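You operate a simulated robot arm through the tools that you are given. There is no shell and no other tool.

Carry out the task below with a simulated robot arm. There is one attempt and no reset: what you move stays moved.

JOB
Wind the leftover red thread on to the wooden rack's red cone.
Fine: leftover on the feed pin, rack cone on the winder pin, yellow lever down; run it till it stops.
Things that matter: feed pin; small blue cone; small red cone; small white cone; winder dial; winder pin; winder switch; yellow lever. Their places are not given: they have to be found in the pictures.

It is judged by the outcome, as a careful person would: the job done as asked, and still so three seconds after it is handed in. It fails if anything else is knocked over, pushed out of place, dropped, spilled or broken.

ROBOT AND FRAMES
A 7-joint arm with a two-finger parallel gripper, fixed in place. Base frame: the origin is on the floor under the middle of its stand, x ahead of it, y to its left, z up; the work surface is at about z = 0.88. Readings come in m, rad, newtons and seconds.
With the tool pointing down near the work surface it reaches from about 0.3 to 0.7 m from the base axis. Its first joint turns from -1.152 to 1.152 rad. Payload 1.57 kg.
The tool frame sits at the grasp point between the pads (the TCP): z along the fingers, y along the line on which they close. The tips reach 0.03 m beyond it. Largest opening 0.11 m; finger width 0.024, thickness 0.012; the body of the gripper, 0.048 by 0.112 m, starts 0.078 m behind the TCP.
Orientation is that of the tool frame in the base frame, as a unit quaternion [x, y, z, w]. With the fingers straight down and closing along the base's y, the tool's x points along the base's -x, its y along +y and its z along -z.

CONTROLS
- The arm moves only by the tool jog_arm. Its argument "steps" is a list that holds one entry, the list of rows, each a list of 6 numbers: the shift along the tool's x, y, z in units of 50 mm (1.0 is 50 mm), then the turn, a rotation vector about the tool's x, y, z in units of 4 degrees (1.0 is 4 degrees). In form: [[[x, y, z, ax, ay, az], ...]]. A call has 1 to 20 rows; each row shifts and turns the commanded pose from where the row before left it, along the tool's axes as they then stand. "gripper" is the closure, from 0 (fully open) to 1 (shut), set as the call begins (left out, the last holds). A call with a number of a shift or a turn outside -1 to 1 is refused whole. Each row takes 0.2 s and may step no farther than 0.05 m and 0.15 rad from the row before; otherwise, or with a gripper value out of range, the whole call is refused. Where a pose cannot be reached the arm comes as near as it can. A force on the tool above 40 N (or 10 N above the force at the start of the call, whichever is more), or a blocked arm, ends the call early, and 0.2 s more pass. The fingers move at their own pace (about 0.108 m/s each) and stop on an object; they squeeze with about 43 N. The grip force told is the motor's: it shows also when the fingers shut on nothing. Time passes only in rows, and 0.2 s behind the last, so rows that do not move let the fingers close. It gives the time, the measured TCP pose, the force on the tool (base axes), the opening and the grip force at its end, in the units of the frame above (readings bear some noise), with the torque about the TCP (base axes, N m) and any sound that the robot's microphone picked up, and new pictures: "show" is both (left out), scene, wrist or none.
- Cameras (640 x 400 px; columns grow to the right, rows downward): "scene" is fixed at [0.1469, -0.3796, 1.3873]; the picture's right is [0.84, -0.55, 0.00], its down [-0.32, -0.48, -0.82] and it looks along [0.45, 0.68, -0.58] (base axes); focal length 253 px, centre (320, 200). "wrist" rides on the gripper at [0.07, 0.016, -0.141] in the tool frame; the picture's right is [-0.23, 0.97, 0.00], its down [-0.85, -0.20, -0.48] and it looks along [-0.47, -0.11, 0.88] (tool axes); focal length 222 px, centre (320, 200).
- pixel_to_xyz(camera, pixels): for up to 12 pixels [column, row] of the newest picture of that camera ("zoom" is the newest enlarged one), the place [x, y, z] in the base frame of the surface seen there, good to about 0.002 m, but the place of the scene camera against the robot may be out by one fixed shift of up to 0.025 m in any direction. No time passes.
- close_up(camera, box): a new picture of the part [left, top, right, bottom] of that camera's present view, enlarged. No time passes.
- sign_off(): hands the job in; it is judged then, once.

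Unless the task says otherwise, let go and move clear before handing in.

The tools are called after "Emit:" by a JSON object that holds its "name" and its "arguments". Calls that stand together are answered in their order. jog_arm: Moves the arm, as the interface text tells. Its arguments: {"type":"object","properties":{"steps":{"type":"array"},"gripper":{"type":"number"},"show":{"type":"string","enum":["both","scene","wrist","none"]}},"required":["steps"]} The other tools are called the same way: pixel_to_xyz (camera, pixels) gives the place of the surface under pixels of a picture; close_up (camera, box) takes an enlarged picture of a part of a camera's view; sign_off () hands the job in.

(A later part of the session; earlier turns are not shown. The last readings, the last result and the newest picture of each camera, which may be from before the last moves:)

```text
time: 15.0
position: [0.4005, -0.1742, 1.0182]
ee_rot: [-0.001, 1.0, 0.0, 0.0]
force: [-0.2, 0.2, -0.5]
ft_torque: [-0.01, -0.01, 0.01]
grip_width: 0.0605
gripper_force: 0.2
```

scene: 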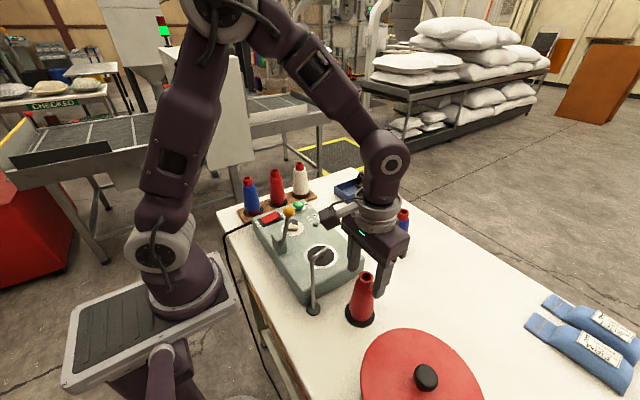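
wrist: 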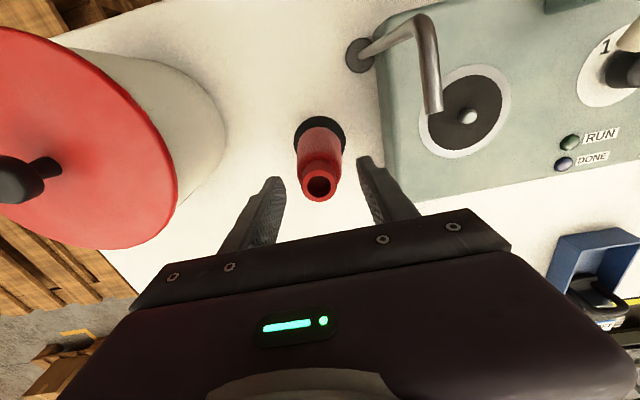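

The red leftover cone stands centred on the feed disc and the fingers are clear. I rise straight up, then cross at height to above the rack's red cone.

Emit:
{"name": "jog_arm", "arguments": {"steps": [[[0, 0, -0.6, 0, 0, 0], [0, 0, -0.9, 0, 0, 0], [0, 0, -0.9, 0, 0, 0], [0, 0, -0.9, 0, 0, 0], [0, 0, -0.4, 0, 0, 0]]]}}

Emit:
{"name": "jog_arm", "arguments": {"steps": [[[0, 0.9, 0, 0, 0, 0], [0, 0.9, 0, 0, 0, 0], [0, 0.9, 0, 0, 0, 0], [0, 0.9, 0, 0, 0, 0], [0, 0.9, 0, 0, 0, 0], [0, 0.9, 0, 0, 0, 0], [-0.1, 0.9, 0, 0, 0, 0], [-0.1, 0.9, 0, 0, 0, 0], [-0.1, 0.9, 0, 0, 0, 0], [-0.1, 0.9, 0, 0, 0, 0]]], "gripper": 0}}

```text
time: 16.2
position: [0.3995, -0.1738, 1.2046]
ee_rot: [0.0, 1.0, 0.0, 0.0]
force: [-0.6, -0.2, -0.3]
ft_torque: [0.02, 0.02, -0.04]
grip_width: 0.0606
gripper_force: 0.3
```

scene: 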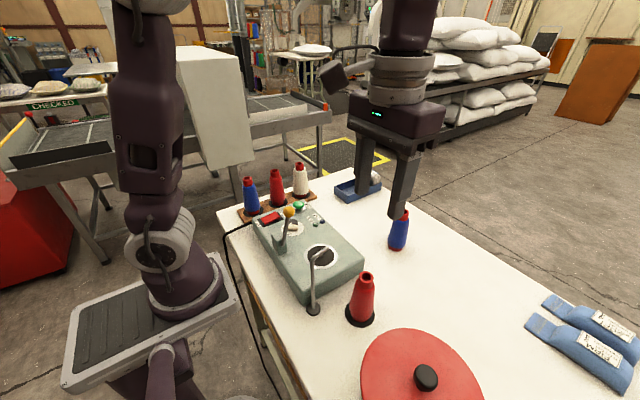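
wrist: 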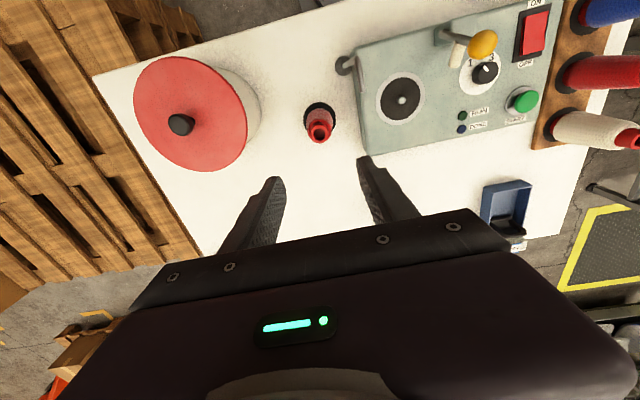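

```text
time: 18.4
position: [0.4203, 0.2747, 1.2039]
ee_rot: [0.0, 1.0, 0.001, 0.0]
force: [0.8, 0.4, -0.2]
ft_torque: [0.0, -0.01, 0.0]
grip_width: 0.1101
gripper_force: 0.1
```

scene: 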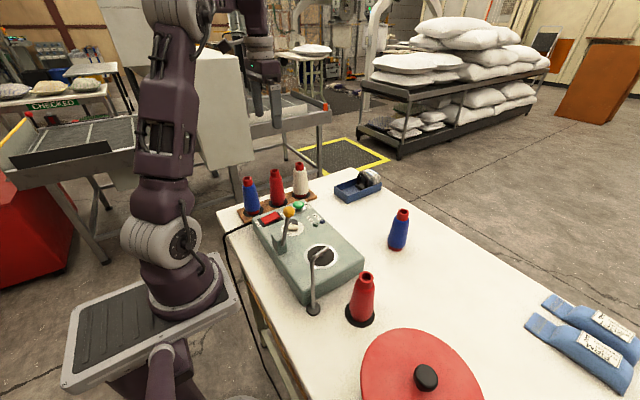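
wrist: 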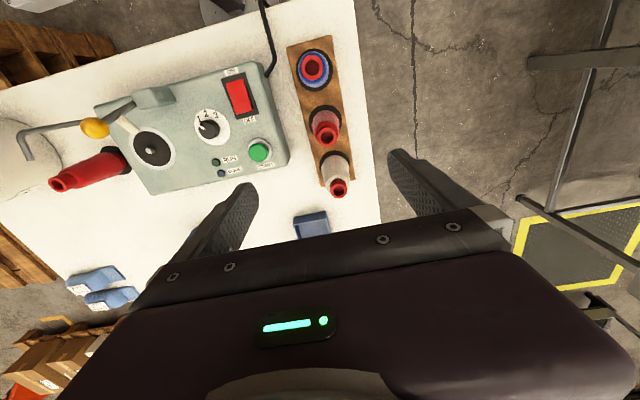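

I am above the rack: the rack's red cone rim is at wrist px (324,131), between blue (313,68) and white (338,187). I enlarge it and query its points, and also take a look at the rocker switch.

Emit:
{"name": "close_up", "arguments": {"camera": "wrist", "box": [290, 95, 360, 155]}}

Emit:
{"name": "pixel_to_xyz", "arguments": {"camera": "wrist", "pixels": [[315, 133], [333, 131], [324, 141], [320, 117], [313, 60], [338, 194], [300, 130], [340, 130]]}}

Emit:
{"name": "close_up", "arguments": {"camera": "wrist", "box": [190, 60, 280, 170]}}

```text
6.67 times, centred on (325, 125) of wrist
```

zoom: 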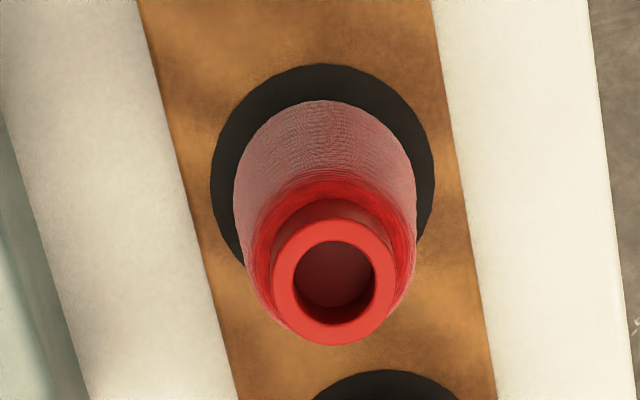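

```text
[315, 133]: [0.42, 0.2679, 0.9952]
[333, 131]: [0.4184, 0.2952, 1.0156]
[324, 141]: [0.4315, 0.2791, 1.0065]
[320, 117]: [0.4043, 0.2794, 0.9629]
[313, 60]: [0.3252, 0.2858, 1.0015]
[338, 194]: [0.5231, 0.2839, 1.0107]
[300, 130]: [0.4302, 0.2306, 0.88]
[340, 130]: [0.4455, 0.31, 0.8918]
```

```text
3.64 times, centred on (235, 115) of wrist
```

zoom: 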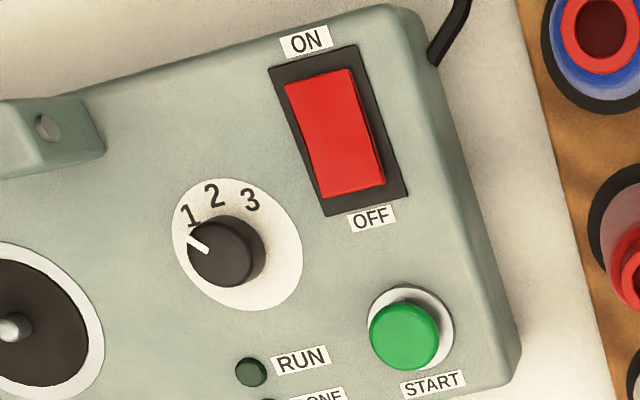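

In this view the rocker's OFF end stands proud and its ON end is pressed in, so power appears to be on already. The rack's red cone rim centre is at about (0.426, 0.284, ~1.014); I centre over it and go partway down.

Emit:
{"name": "jog_arm", "arguments": {"steps": [[[-0.114, 0.182, 0.5, 0, 0, 0], [0, 0, 0.9, 0, 0, 0], [0, 0, 0.9, 0, 0, 0]]]}}

Emit:
{"name": "close_up", "arguments": {"camera": "wrist", "box": [290, 110, 350, 190]}}

```text
time: 19.2
position: [0.4243, 0.2837, 1.0891]
ee_rot: [0.0, 1.0, 0.0, 0.0]
force: [-0.3, 0.1, -0.9]
ft_torque: [-0.01, 0.06, 0.01]
grip_width: 0.11
gripper_force: 0.0
```

scene: 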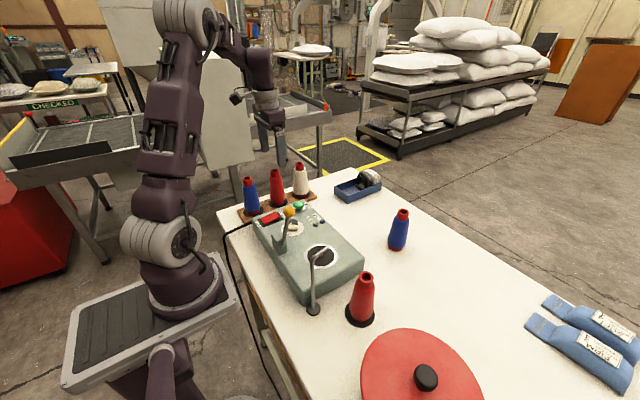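
wrist: 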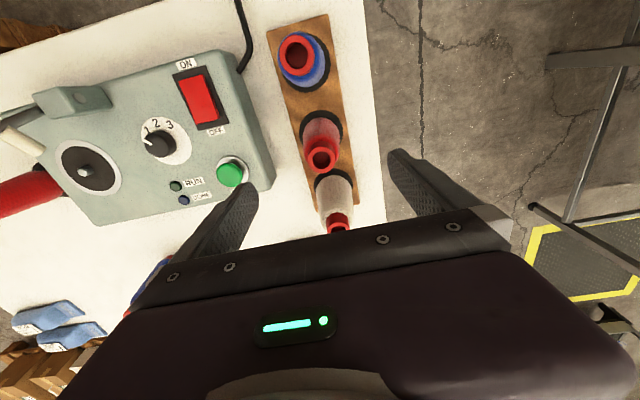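

```text
5.00 times, centred on (320, 150) of wrist
```

zoom: 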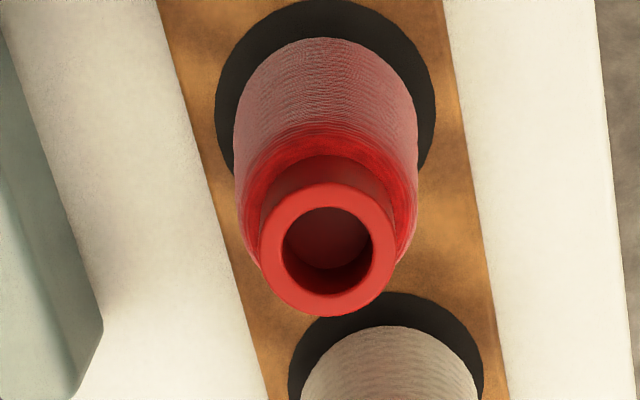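

The rim is centred at about wrist px (321,160), matching the TCP within 1 mm. I query the rim height to set the grasp depth.

Emit:
{"name": "pixel_to_xyz", "arguments": {"camera": "wrist", "pixels": [[310, 160], [332.5, 160], [321, 171], [322, 171.5], [321, 149], [311, 157], [331, 165], [345, 140]]}}

```text
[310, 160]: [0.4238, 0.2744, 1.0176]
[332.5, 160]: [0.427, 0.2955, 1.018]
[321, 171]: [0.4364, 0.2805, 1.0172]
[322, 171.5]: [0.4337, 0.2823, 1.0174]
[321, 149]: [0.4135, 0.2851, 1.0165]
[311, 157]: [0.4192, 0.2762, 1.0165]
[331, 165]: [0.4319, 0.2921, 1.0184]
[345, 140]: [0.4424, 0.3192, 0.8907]
```

The rim is at z = 1.017 centred at (0.4245, 0.285). I descend to the same relative depth as before and close.

Emit:
{"name": "jog_arm", "arguments": {"steps": [[[0, 0.02, 0.6, 0, 0, 0], [0, 0, 0.565, 0, 0, 0], [0, 0, 0, 0, 0, 0]]], "show": "wrist"}}

Emit:
{"name": "jog_arm", "arguments": {"steps": [[[0, 0, 0, 0, 0, 0], [0, 0, 0, 0, 0, 0], [0, 0, 0, 0, 0, 0], [0, 0, 0, 0, 0, 0]]], "gripper": 1}}

```text
time: 20.0
position: [0.4245, 0.2839, 1.0299]
ee_rot: [-0.001, 1.0, 0.001, 0.0]
force: [0.1, -0.1, 0.2]
ft_torque: [-0.03, 0.02, 0.02]
grip_width: 0.1098
gripper_force: 0.1
```

wrist: 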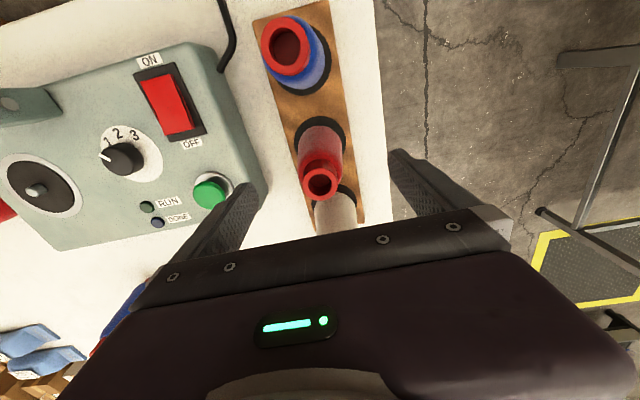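

```text
time: 21.0
position: [0.4259, 0.2849, 1.0301]
ee_rot: [0.001, 1.0, 0.0, 0.0]
force: [0.4, -0.1, 0.4]
ft_torque: [0.0, -0.02, -0.04]
grip_width: 0.0277
gripper_force: 37.9
```

scene: 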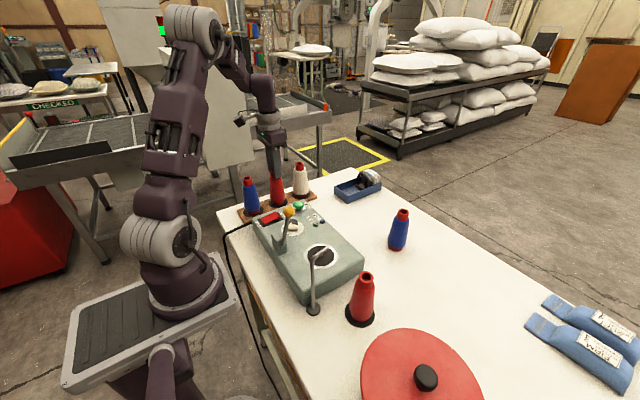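
wrist: 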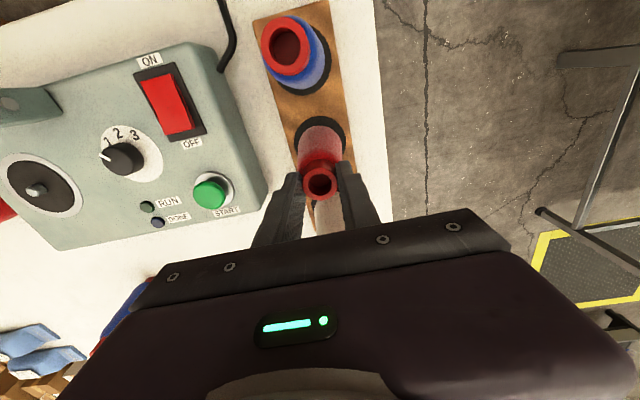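

The rack's red cone is gripped (27.7 mm, 38 N). I lift it straight up off its peg to z≈1.23.

Emit:
{"name": "jog_arm", "arguments": {"steps": [[[0, 0, -0.2, 0, 0, 0], [0, 0, -0.4, 0, 0, 0], [0, 0, -0.7, 0, 0, 0], [0, 0, -0.9, 0, 0, 0], [0, 0, -0.9, 0, 0, 0], [0, 0, -0.9, 0, 0, 0]]]}}

```text
time: 22.4
position: [0.4252, 0.2842, 1.231]
ee_rot: [0.0, 1.0, 0.0, 0.0]
force: [-0.1, 0.2, 0.7]
ft_torque: [0.07, -0.01, 0.04]
grip_width: 0.0277
gripper_force: 38.0
```

scene: 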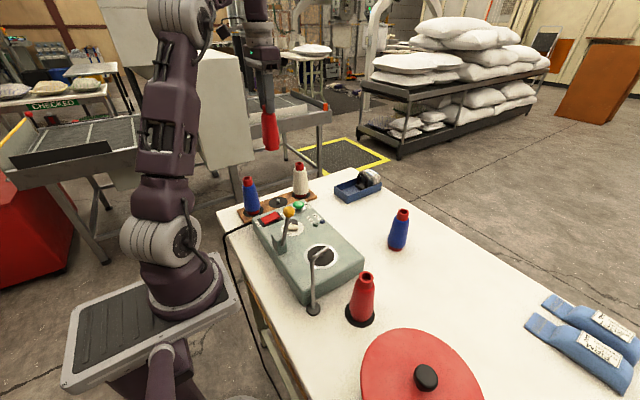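
wrist: 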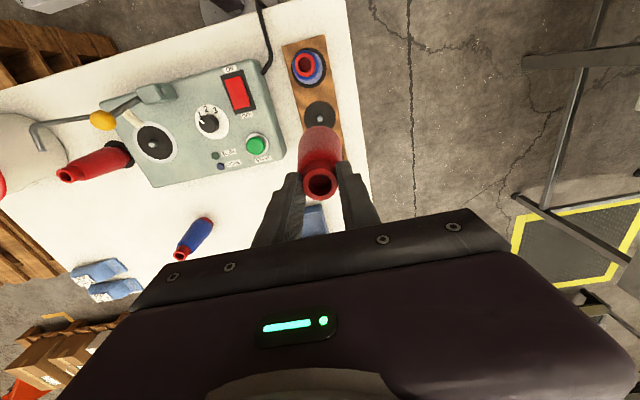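

The cone came off cleanly and the rest of the rack is undisturbed. I carry it to just beside the winder pin's axis so the pin stays visible past the cone.

Emit:
{"name": "jog_arm", "arguments": {"steps": [[[0.0, -0.88, 0, 0, 0, 0], [0.07, -0.88, 0, 0, 0, 0], [0.07, -0.88, 0, 0, 0, 0], [0.07, -0.88, 0, 0, 0, 0], [0.07, -0.88, 0, 0, 0, 0], [0.07, -0.88, 0, 0, 0, 0], [0.07, -0.88, 0, 0, 0, 0]]]}}

Emit:
{"name": "close_up", "arguments": {"camera": "wrist", "box": [270, 60, 390, 150]}}

```text
time: 24.0
position: [0.405, -0.0214, 1.2295]
ee_rot: [0.0, 1.0, 0.0, 0.0]
force: [-0.3, 0.3, -0.8]
ft_torque: [0.01, 0.0, -0.04]
grip_width: 0.0275
gripper_force: 38.3
```

scene: 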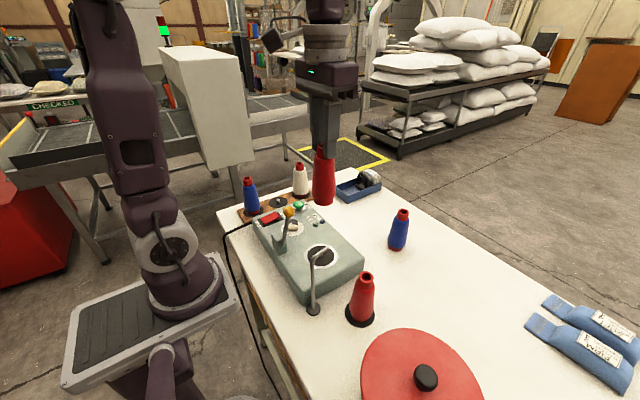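
wrist: 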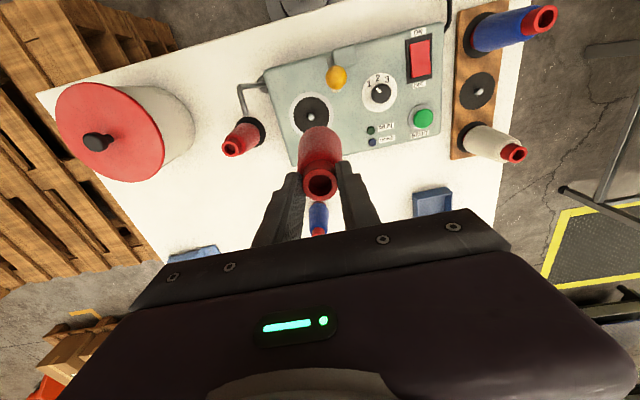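

```text
4.44 times, centred on (330, 105) of wrist
```

zoom: 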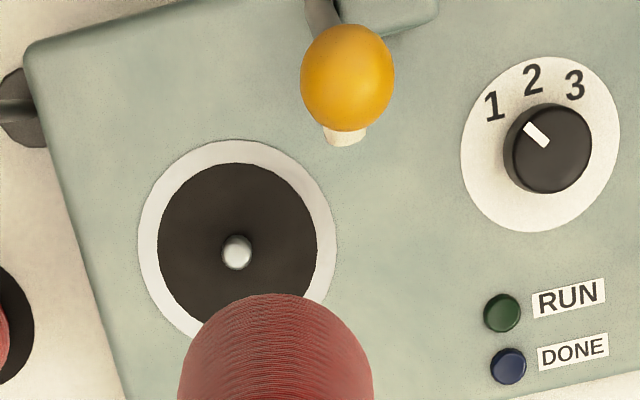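

The winder pin shows at wrist px (311,117). I query it and the disc's edge for a precise centre.

Emit:
{"name": "pixel_to_xyz", "arguments": {"camera": "wrist", "pixels": [[311, 116], [311.5, 117.5], [310.5, 116.5], [294.5, 113], [329, 113], [311, 97.5], [291, 114], [332, 113], [311, 93], [336, 76]]}}

```text
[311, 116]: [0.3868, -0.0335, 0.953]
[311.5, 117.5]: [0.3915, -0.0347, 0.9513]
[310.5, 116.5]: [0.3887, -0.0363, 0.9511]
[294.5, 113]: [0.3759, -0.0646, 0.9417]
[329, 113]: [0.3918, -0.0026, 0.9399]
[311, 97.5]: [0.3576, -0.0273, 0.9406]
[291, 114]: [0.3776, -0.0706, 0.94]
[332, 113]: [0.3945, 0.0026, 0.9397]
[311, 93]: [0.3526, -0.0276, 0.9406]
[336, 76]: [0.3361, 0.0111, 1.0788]
```

The winder pin is at about (0.388, -0.034). I centre over it and lower until the cone's foot is a few millimetres above the pin.

Emit:
{"name": "jog_arm", "arguments": {"steps": [[[0.34, -0.258, 0, 0, 0, 0], [0, 0, 0.8, 0, 0, 0], [0, 0, 0.8, 0, 0, 0], [0, 0, 0.7, 0, 0, 0], [0, 0, 0.25, 0, 0, 0], [0, 0, 0, 0, 0, 0]]]}}

Emit:
{"name": "close_up", "arguments": {"camera": "wrist", "box": [285, 95, 355, 175]}}

Emit:
{"name": "close_up", "arguments": {"camera": "scene", "box": [275, 190, 365, 280]}}

```text
time: 25.4
position: [0.3886, -0.0341, 1.1017]
ee_rot: [-0.001, 1.0, 0.0, 0.0]
force: [-0.1, -0.5, -0.4]
ft_torque: [0.01, 0.01, -0.03]
grip_width: 0.0277
gripper_force: 37.5
```

scene: 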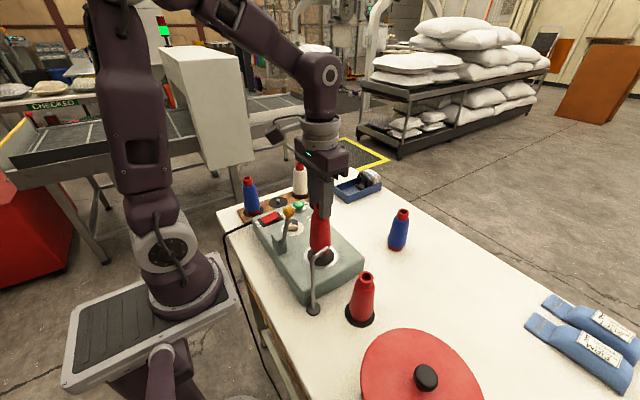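
wrist: 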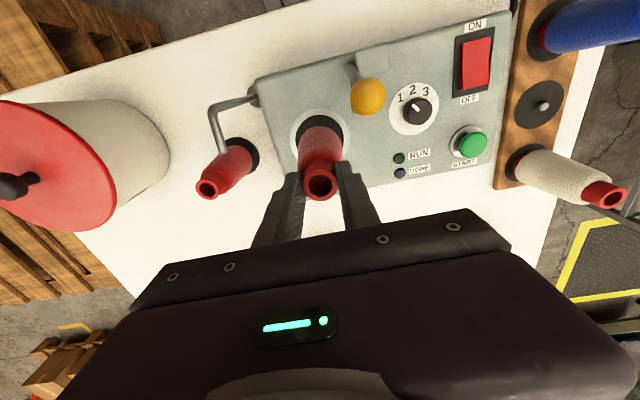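

```text
5.00 times, centred on (320, 135) of wrist
```

zoom: 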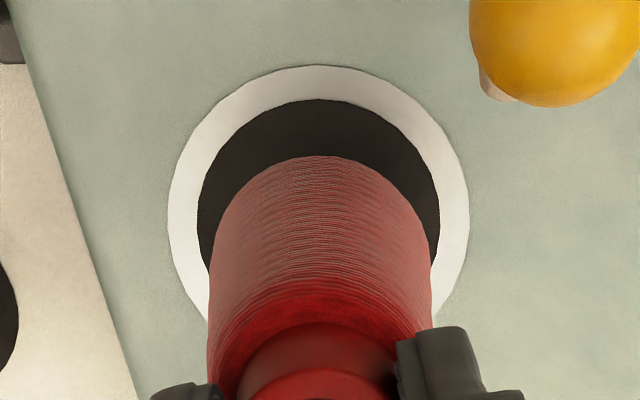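

```text
4.44 times, centred on (320, 235) of scene
```

zoom: 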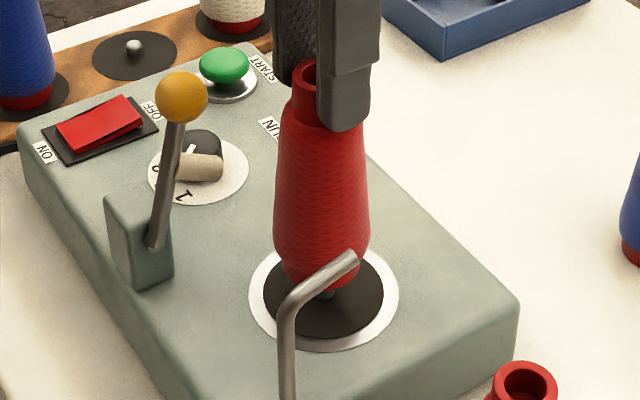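

The cone's foot hovers just above the disc and the pin's base peeks out at scene zoom (328,295). I enlarge there to check the offset.

Emit:
{"name": "close_up", "arguments": {"camera": "scene", "box": [300, 225, 345, 270]}}

Emit:
{"name": "close_up", "arguments": {"camera": "wrist", "box": [290, 100, 350, 150]}}

```text
8.89 times, centred on (322, 248) of scene
```

zoom: 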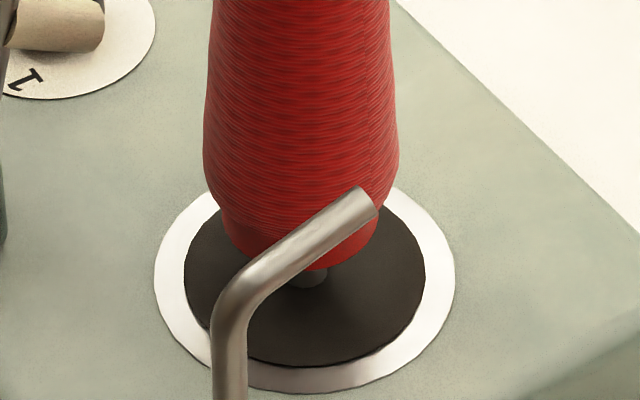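

```text
8.00 times, centred on (320, 125) of wrist
```

zoom: 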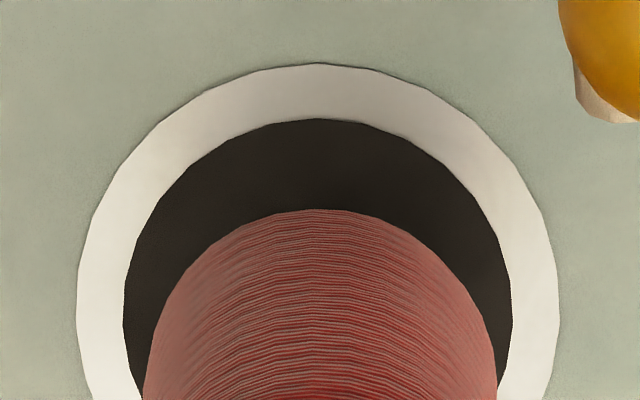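

Alignment is within about 1 mm in both views. I lower in small rows onto the pin.

Emit:
{"name": "jog_arm", "arguments": {"steps": [[[-0.01, -0.015, 0.1, 0, 0, 0], [0, 0, 0.1, 0, 0, 0], [0, 0, 0.06, 0, 0, 0], [0, 0, 0.06, 0, 0, 0], [0, 0, 0, 0, 0, 0]]]}}

Emit:
{"name": "close_up", "arguments": {"camera": "scene", "box": [275, 190, 365, 280]}}

```text
time: 26.6
position: [0.3878, -0.0361, 1.0875]
ee_rot: [-0.001, 1.0, 0.001, 0.001]
force: [0.0, -0.7, -0.3]
ft_torque: [-0.02, 0.01, 0.0]
grip_width: 0.0276
gripper_force: 37.6
```

scene: 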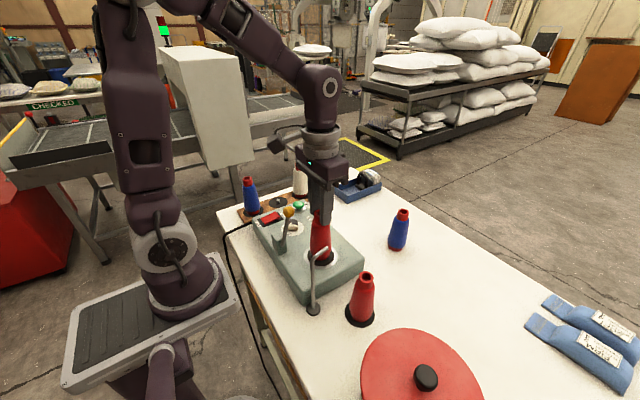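
wrist: 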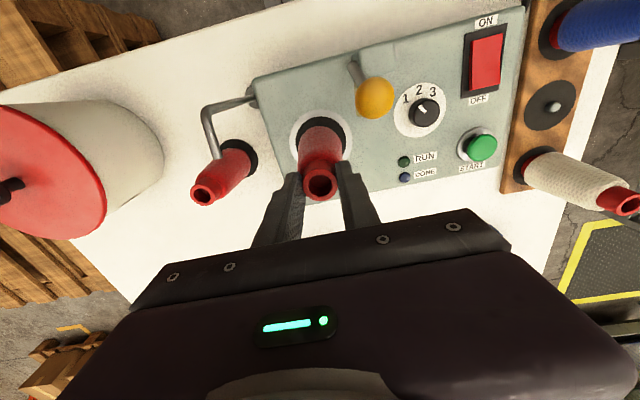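

```text
4.44 times, centred on (320, 235) of scene
```

zoom: 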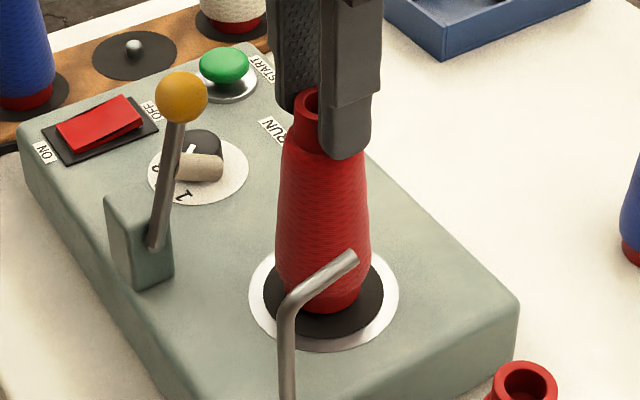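

No contact force and the foot is now level with the pin's tip. I lower further in 2.5 mm rows.

Emit:
{"name": "jog_arm", "arguments": {"steps": [[[0, 0, 0.05, 0, 0, 0], [0, 0, 0.05, 0, 0, 0], [0, 0, 0, 0, 0, 0]]], "show": "none"}}

Emit:
{"name": "jog_arm", "arguments": {"steps": [[[0, 0, 0.05, 0, 0, 0], [0, 0, 0.02, 0, 0, 0], [0, 0, 0, 0, 0, 0]]], "show": "none"}}

Emit:
{"name": "close_up", "arguments": {"camera": "scene", "box": [275, 190, 365, 280]}}

```text
time: 27.4
position: [0.3879, -0.0362, 1.0821]
ee_rot: [0.0, 1.0, 0.0, 0.0]
force: [-0.2, -0.1, -0.6]
ft_torque: [0.0, 0.03, 0.01]
grip_width: 0.0274
gripper_force: 38.3
```

```text
time: 28.2
position: [0.3886, -0.0363, 1.0775]
ee_rot: [0.0, 1.0, 0.0, 0.001]
force: [-3.9, 0.9, 29.0]
ft_torque: [0.07, 0.4, -0.07]
grip_width: 0.027
gripper_force: 38.0
```

```text
4.44 times, centred on (320, 235) of scene
```

zoom: 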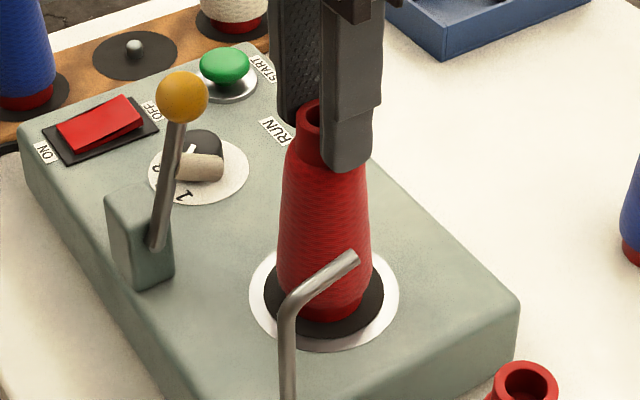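

A 29 N push at z = 1.0775 shows the cone's foot is seated on the disc at the expected height. I back off a hair to relieve the force, then release.

Emit:
{"name": "jog_arm", "arguments": {"steps": [[[0, 0, -0.02, 0, 0, 0], [0, 0, 0, 0, 0, 0]]], "show": "none"}}

Emit:
{"name": "jog_arm", "arguments": {"steps": [[[0, 0, 0, 0, 0, 0], [0, 0, 0, 0, 0, 0], [0, 0, 0, 0, 0, 0]]], "gripper": 0.45}}

```text
time: 28.8
position: [0.3882, -0.0366, 1.0774]
ee_rot: [0.0, 1.0, 0.0, -0.001]
force: [1.3, 0.2, 0.8]
ft_torque: [-0.01, -0.11, 0.03]
grip_width: 0.0274
gripper_force: 38.4
```

```text
time: 29.6
position: [0.3884, -0.037, 1.0783]
ee_rot: [0.0, 1.0, 0.0, 0.001]
force: [0.0, 0.6, -0.2]
ft_torque: [-0.05, -0.01, -0.01]
grip_width: 0.0605
gripper_force: 0.2
```

scene: 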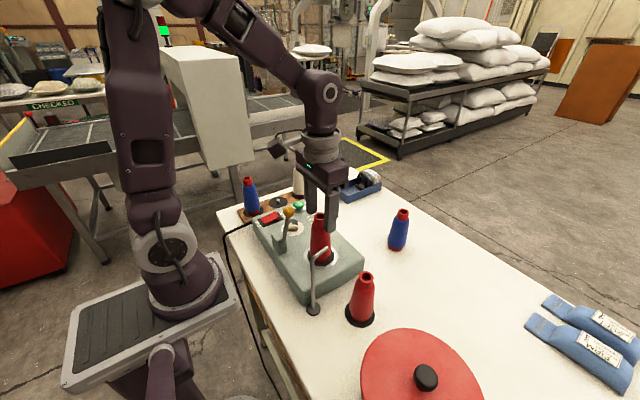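
wrist: 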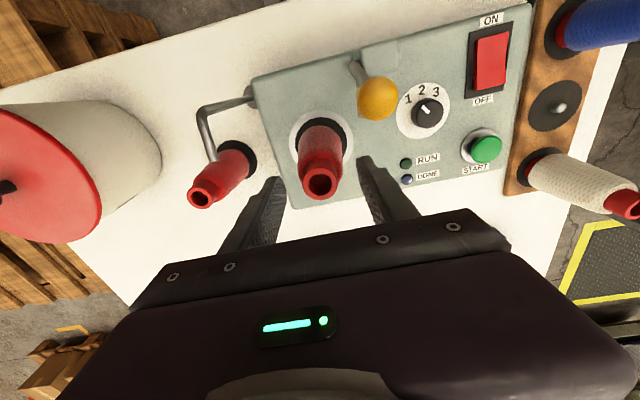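

The cone stands on the winder pin with the fingers open around it. I rise straight up clear of it and check.

Emit:
{"name": "jog_arm", "arguments": {"steps": [[[0, 0, -0.5, 0, 0, 0], [0, 0, -0.8, 0, 0, 0], [0, 0, -0.8, 0, 0, 0], [0, 0, -0.5, 0, 0, 0]]]}}

Emit:
{"name": "close_up", "arguments": {"camera": "scene", "box": [260, 190, 350, 290]}}

Emit:
{"name": "close_up", "arguments": {"camera": "wrist", "box": [280, 60, 420, 190]}}

```text
time: 30.6
position: [0.3902, -0.0371, 1.2099]
ee_rot: [0.0, 1.0, -0.001, -0.001]
force: [-0.4, -0.1, 0.1]
ft_torque: [-0.01, -0.02, -0.01]
grip_width: 0.0606
gripper_force: 0.0
```

scene: 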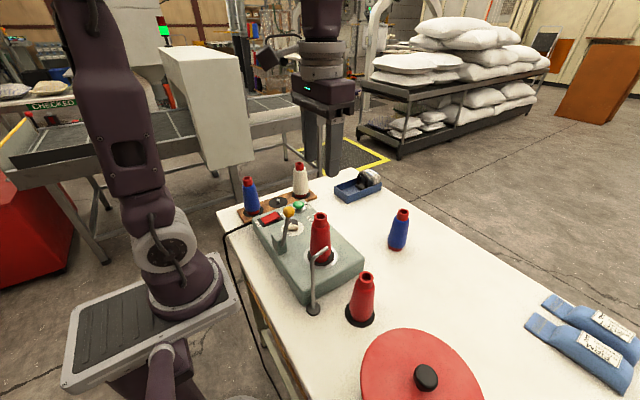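
wrist: 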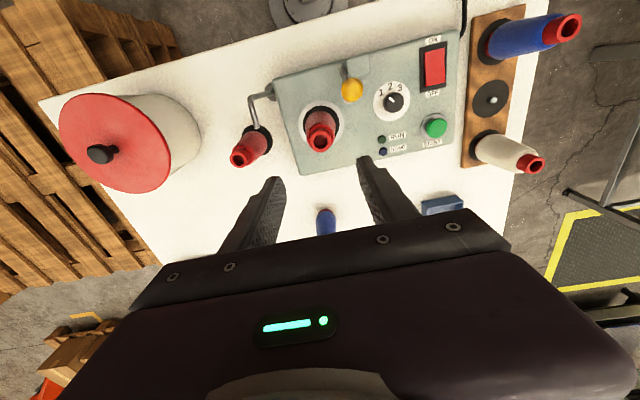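

```text
4.00 times, centred on (305, 240) of scene
```

zoom: 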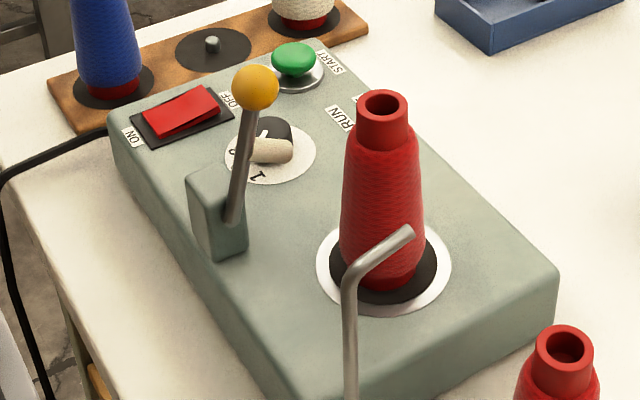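

```text
3.08 times, centred on (350, 125) of wrist
```

zoom: 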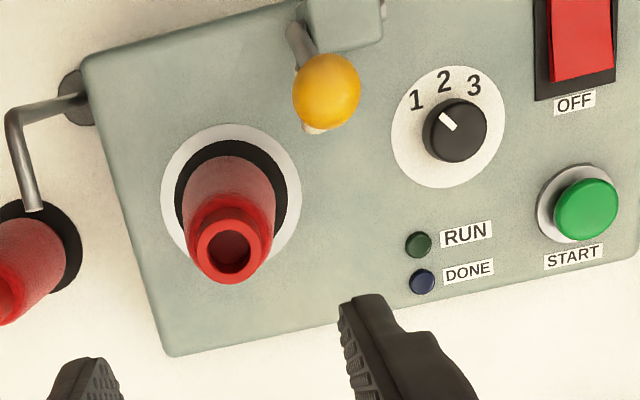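

Both red cones now stand upright on their pins (scene zoom 383,190 and 560,360), and the lever is still up. I measure the lever stem, pivot block and roller again for the push.

Emit:
{"name": "pixel_to_xyz", "arguments": {"camera": "wrist", "pixels": [[352, 89], [343, 73], [345, 77], [358, 68], [349, 65], [374, 63], [351, 101], [350, 102], [347, 95], [320, 132]]}}

Emit:
{"name": "pixel_to_xyz", "arguments": {"camera": "scene", "pixels": [[289, 211], [287, 220], [285, 230], [283.5, 237], [282.5, 243], [282, 245], [276, 247], [284, 249], [282, 254], [272, 236], [297, 228], [294, 228]]}}

```text
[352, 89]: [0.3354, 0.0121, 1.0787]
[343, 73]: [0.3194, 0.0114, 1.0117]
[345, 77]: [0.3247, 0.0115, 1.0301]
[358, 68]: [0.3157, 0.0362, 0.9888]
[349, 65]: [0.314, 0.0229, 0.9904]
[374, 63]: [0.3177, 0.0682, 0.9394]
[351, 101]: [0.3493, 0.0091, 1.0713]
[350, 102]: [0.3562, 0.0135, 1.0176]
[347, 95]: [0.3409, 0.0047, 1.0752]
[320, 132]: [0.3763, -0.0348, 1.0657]
```

```text
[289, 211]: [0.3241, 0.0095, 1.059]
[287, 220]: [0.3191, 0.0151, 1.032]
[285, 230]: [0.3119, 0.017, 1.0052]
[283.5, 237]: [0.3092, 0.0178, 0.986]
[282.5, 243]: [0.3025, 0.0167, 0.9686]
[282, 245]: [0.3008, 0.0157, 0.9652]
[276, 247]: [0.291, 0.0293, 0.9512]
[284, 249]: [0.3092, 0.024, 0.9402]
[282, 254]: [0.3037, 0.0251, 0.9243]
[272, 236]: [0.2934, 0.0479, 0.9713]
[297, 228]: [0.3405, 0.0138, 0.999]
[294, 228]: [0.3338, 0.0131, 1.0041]
```

The stem's lower end is near (0.312, 0.014, 0.977) and the knob's centre near (0.340, 0.0145, 1.066), so it swings about the y axis toward +x. I close the fingers and move behind the lever (on its -x side), staying high.

Emit:
{"name": "jog_arm", "arguments": {"steps": [[[0.57, 0.34, 0, 0, 0, 0], [0.57, 0.34, 0, 0, 0, 0], [0.56, 0.35, 0, 0, 0, 0], [0, 0, 0, 0, 0, 0]]], "gripper": 1}}

```text
time: 31.6
position: [0.3036, 0.0167, 1.2096]
ee_rot: [-0.001, 1.0, 0.0, 0.0]
force: [0.5, -0.3, -0.2]
ft_torque: [-0.03, 0.01, 0.02]
grip_width: 0.0001
gripper_force: 21.3
```

scene: 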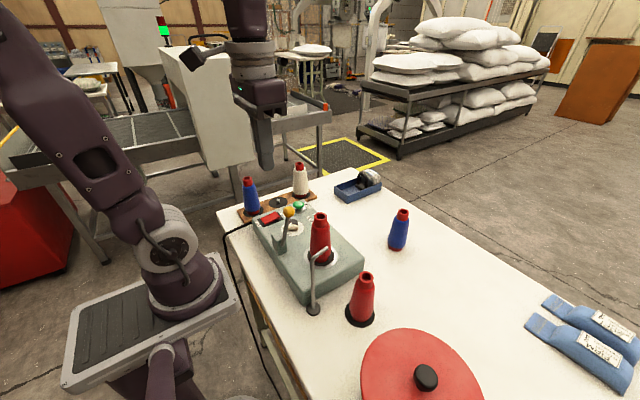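
wrist: 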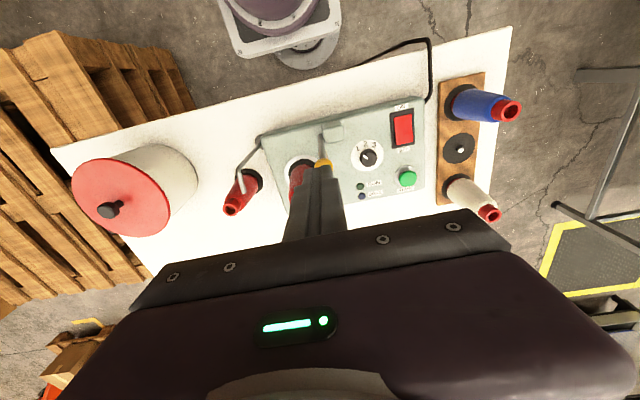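

The closed fingers are behind the lever with about 12 mm clearance to the knob. I lower to knob height and verify in the picture.

Emit:
{"name": "jog_arm", "arguments": {"steps": [[[0, -0.03, 0.8, 0, 0, 0], [0, 0, 0.8, 0, 0, 0], [0, 0, 0.75, 0, 0, 0], [0, 0, 0, 0, 0, 0]]]}}

Emit:
{"name": "close_up", "arguments": {"camera": "scene", "box": [250, 180, 340, 270]}}

```text
time: 32.6
position: [0.3038, 0.0147, 1.0918]
ee_rot: [0.0, 1.0, 0.001, 0.0]
force: [0.3, -0.2, 0.4]
ft_torque: [-0.01, -0.03, -0.02]
grip_width: 0.0
gripper_force: 21.0
```

scene: 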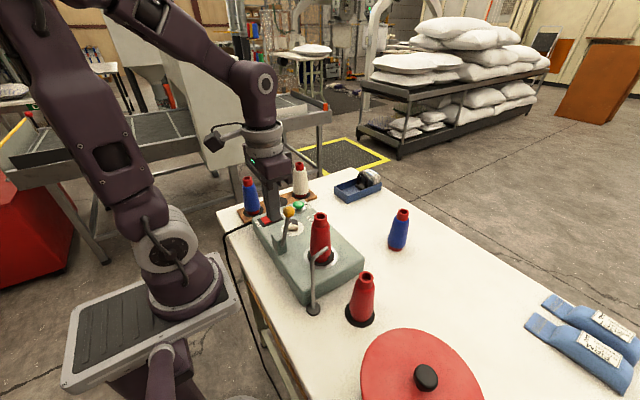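
wrist: 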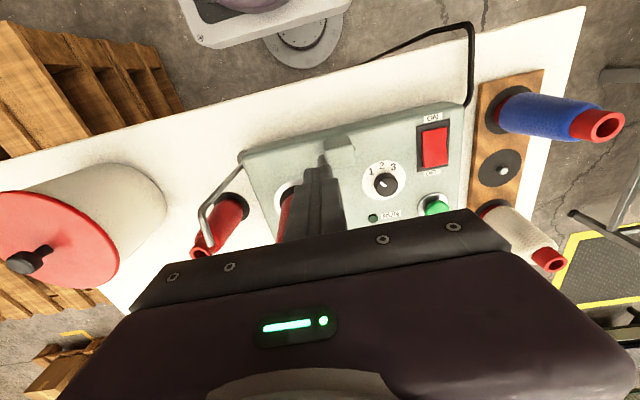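

```text
4.44 times, centred on (295, 225) of scene
```

zoom: 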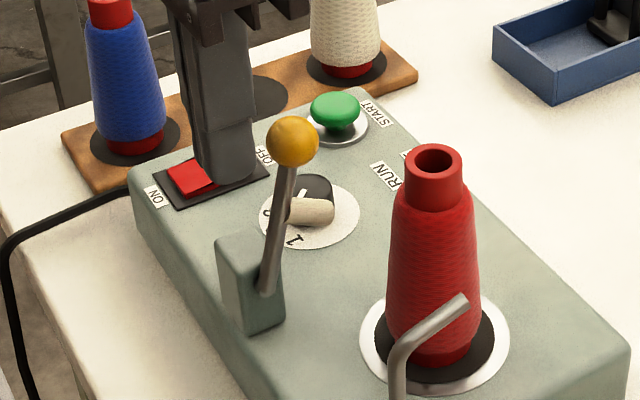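

The fingers stand just behind the knob (scene zoom: fingers 225,130, knob 293,140). I push gently toward +x following the lever's arc, and check the response.

Emit:
{"name": "jog_arm", "arguments": {"steps": [[[-0.244, 0, 0, 0, 0, 0], [-0.2, 0, 0.08, 0, 0, 0], [-0.2, 0, 0.1, 0, 0, 0], [0, 0, 0, 0, 0, 0]]]}}

Emit:
{"name": "close_up", "arguments": {"camera": "scene", "box": [250, 180, 340, 270]}}

```text
time: 33.6
position: [0.3366, 0.0138, 1.0829]
ee_rot: [0.0, 1.0, -0.001, 0.0]
force: [-0.3, -0.4, 0.5]
ft_torque: [0.0, -0.01, 0.01]
grip_width: 0.0
gripper_force: 21.8
```

scene: 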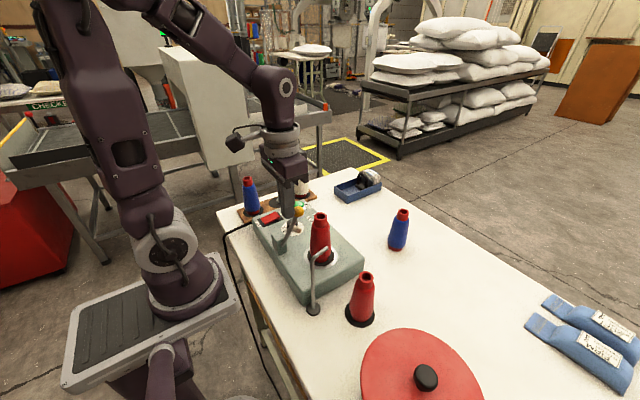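
wrist: 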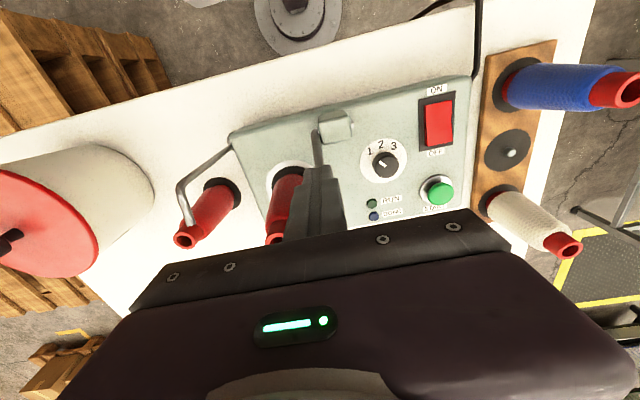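

```text
4.44 times, centred on (295, 225) of scene
```

zoom: 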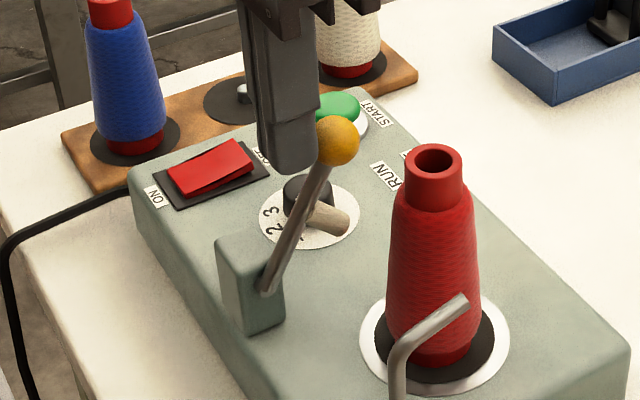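

The lever yields freely and has tilted to roughly 33°. I continue along the arc to about 60°.

Emit:
{"name": "jog_arm", "arguments": {"steps": [[[-0.228, 0.01, 0.02, 0, 0, 0], [-0.22, 0, 0.04, 0, 0, 0], [-0.18, 0, 0.16, 0, 0, 0], [-0.168, 0, 0.188, 0, 0, 0], [0, 0, 0, 0, 0, 0]]]}}

Emit:
{"name": "close_up", "arguments": {"camera": "scene", "box": [250, 180, 340, 270]}}

```text
time: 34.8
position: [0.3752, 0.0143, 1.0623]
ee_rot: [0.0, 1.0, 0.001, 0.0]
force: [0.8, 0.5, -0.5]
ft_torque: [-0.02, 0.01, 0.03]
grip_width: 0.0
gripper_force: 21.8
```

scene: 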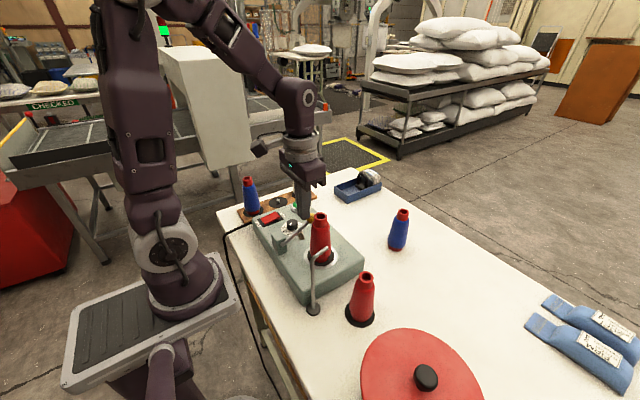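
wrist: 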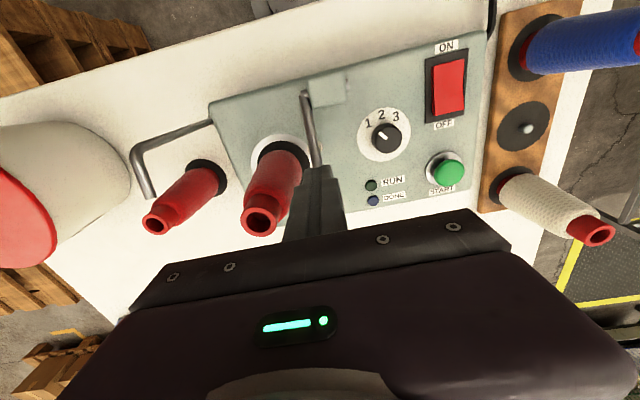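

```text
4.44 times, centred on (295, 225) of scene
```

zoom: 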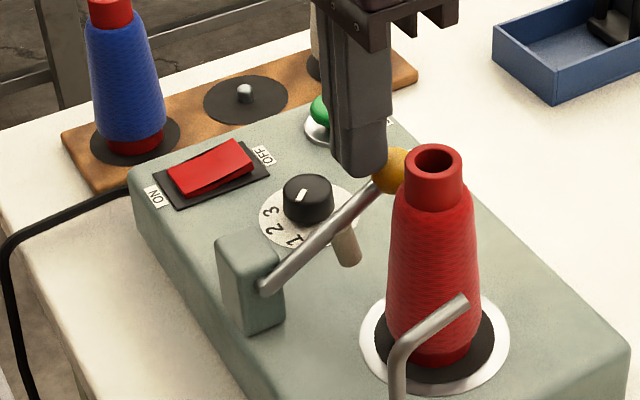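

The lever is at about 60° and the cone is untouched. I keep going, now pressing from above, to about 83°.

Emit:
{"name": "jog_arm", "arguments": {"steps": [[[-0.244, 0.01, 0.17, 0, 0, 0], [-0.212, 0, 0.25, 0, 0, 0], [-0.12, 0, 0.26, 0, 0, 0], [0, 0, 0, 0, 0, 0]]]}}

Emit:
{"name": "close_up", "arguments": {"camera": "scene", "box": [250, 180, 340, 270]}}

```text
time: 35.5
position: [0.3967, 0.0144, 1.043]
ee_rot: [-0.001, 1.0, -0.001, 0.0]
force: [-15.5, 1.6, 43.3]
ft_torque: [-0.01, 0.18, -0.02]
grip_width: 0.0002
gripper_force: 21.8
stopped in row 3: the force on the tool passed its limit at 67 N (the readings are from after the stop); the commanded pose is now the measured one
```

scene: 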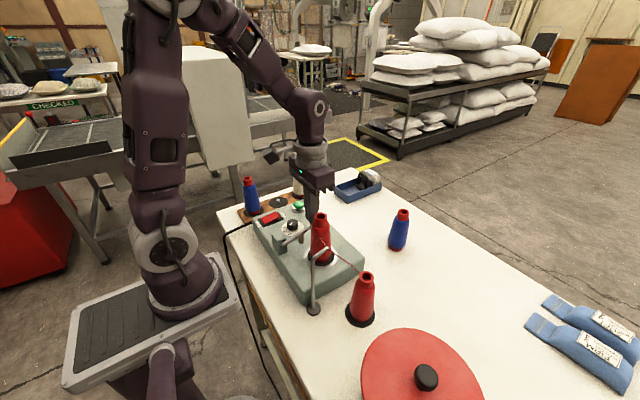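
wrist: 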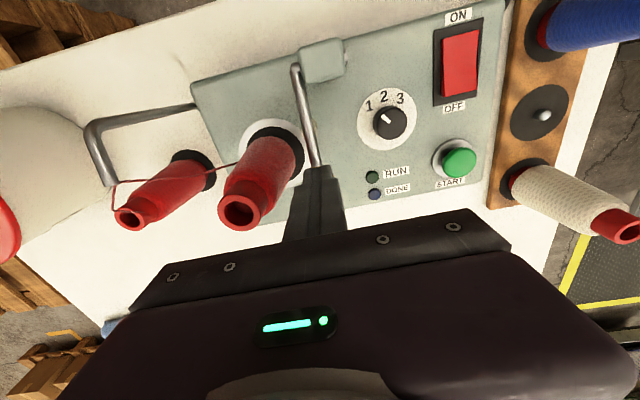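

```text
4.44 times, centred on (295, 225) of scene
```

zoom: 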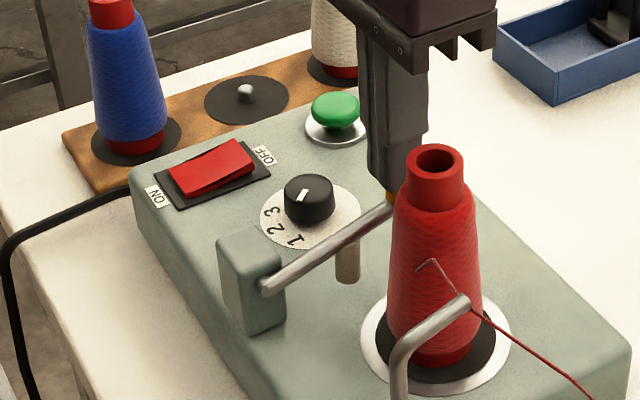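

A red thread has appeared running from the feed cone through the guide to the winder cone, and the lever met a firm stop at about 75°, so it is down. I back straight off and check that it stays down.

Emit:
{"name": "jog_arm", "arguments": {"steps": [[[0, 0, -0.2, 0, 0, 0], [0, 0, -0.6, 0, 0, 0], [0, 0, -0.9, 0, 0, 0], [0, 0, -0.9, 0, 0, 0]]]}}

Emit:
{"name": "close_up", "arguments": {"camera": "scene", "box": [260, 190, 390, 330]}}

Emit:
{"name": "close_up", "arguments": {"camera": "wrist", "box": [220, 50, 480, 210]}}

```text
time: 36.5
position: [0.3978, 0.0133, 1.1719]
ee_rot: [0.0, 1.0, 0.0, -0.001]
force: [-0.1, 0.4, 0.4]
ft_torque: [0.01, -0.01, 0.01]
grip_width: 0.0
gripper_force: 21.1
```

scene: 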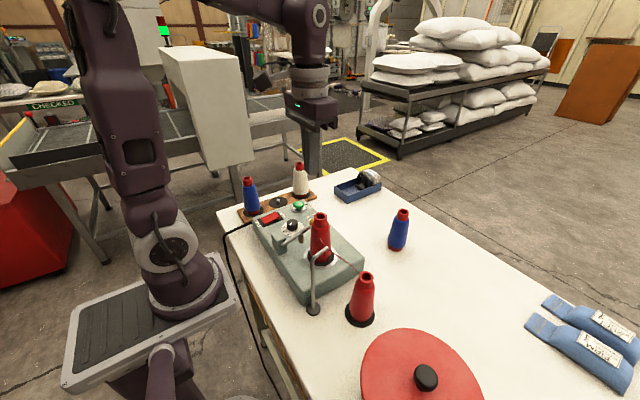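
wrist: 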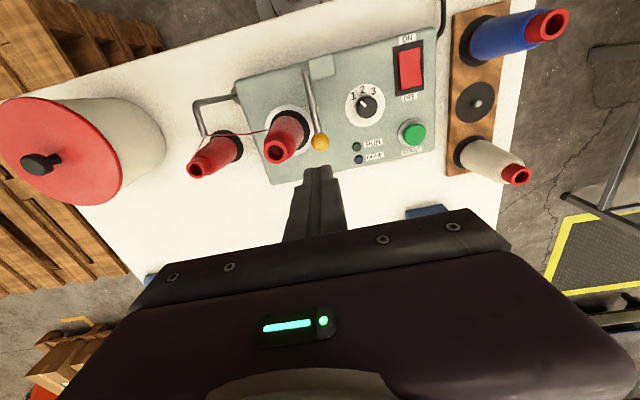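

```text
2.86 times, centred on (325, 260) of scene
```

zoom: 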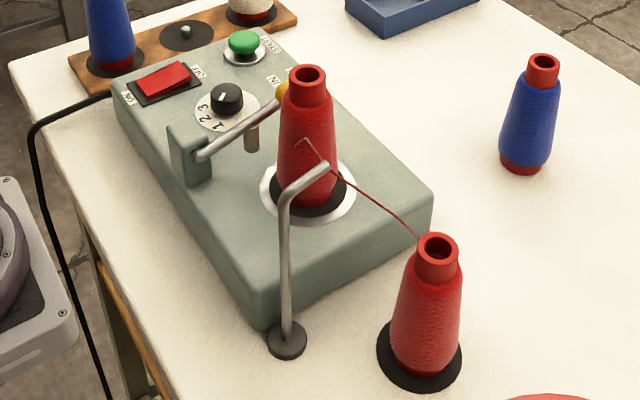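

```text
2.46 times, centred on (350, 130) of wrist
```

zoom: 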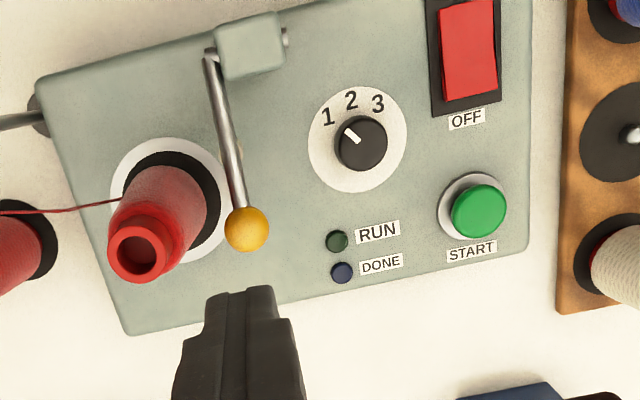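

The lever stays down, the thread is led from the feed cone to the winder cone, and the dial mark still points at "1". Before starting, I take a short high detour to read the remaining labels (drum and blue packs) in case anything there concerns the winder setting.

Emit:
{"name": "jog_arm", "arguments": {"steps": [[[-0.5, 0, -0.5, 0, 0, 0], [-0.9, 0, 0, 0, 0, 0], [-0.9, 0, 0, 0, 0, 0], [-0.5, -0.8, 0, 0, 0, 0], [0, -0.9, 0, 0, 0, 0], [0, -0.9, 0, 0, 0, 0], [0, -0.9, 0, 0, 0, 0], [0, -0.9, 0, 0, 0, 0]]]}}

Emit:
{"name": "close_up", "arguments": {"camera": "wrist", "box": [200, 0, 640, 275]}}

```text
time: 38.3
position: [0.536, -0.2049, 1.1964]
ee_rot: [0.0, 1.0, 0.0, -0.002]
force: [0.4, -0.3, -0.5]
ft_torque: [0.04, -0.01, 0.01]
grip_width: 0.0
gripper_force: 21.5
```

scene: 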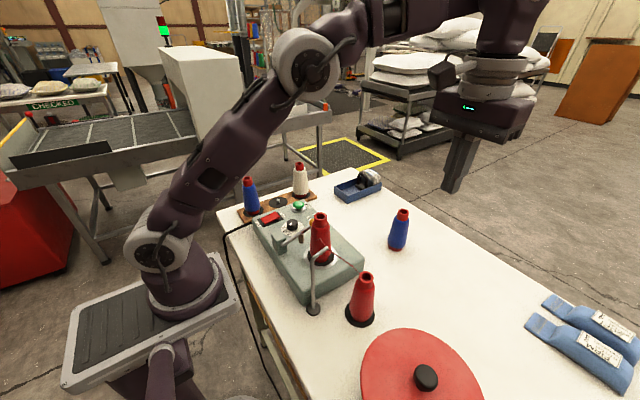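
wrist: 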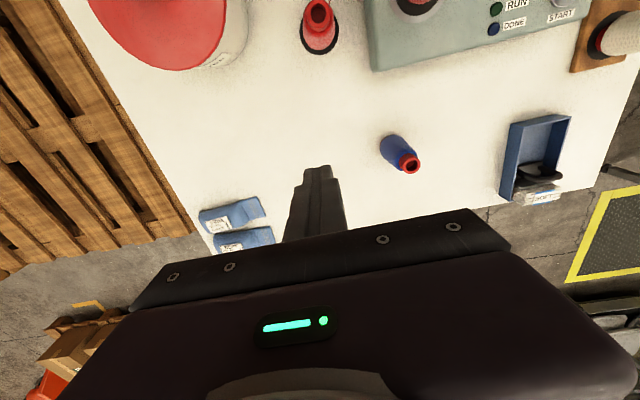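

```text
1.45 times, centred on (420, 138) of wrist
```

zoom: 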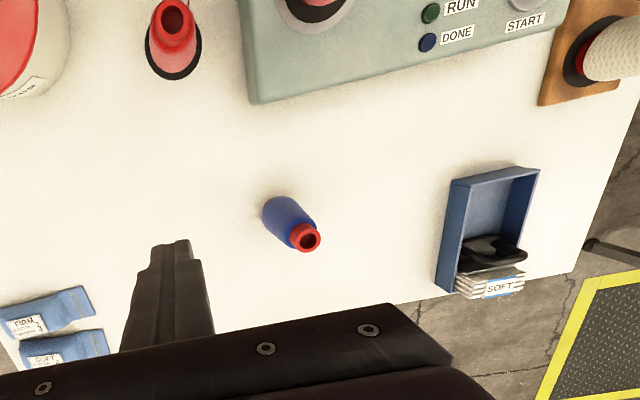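

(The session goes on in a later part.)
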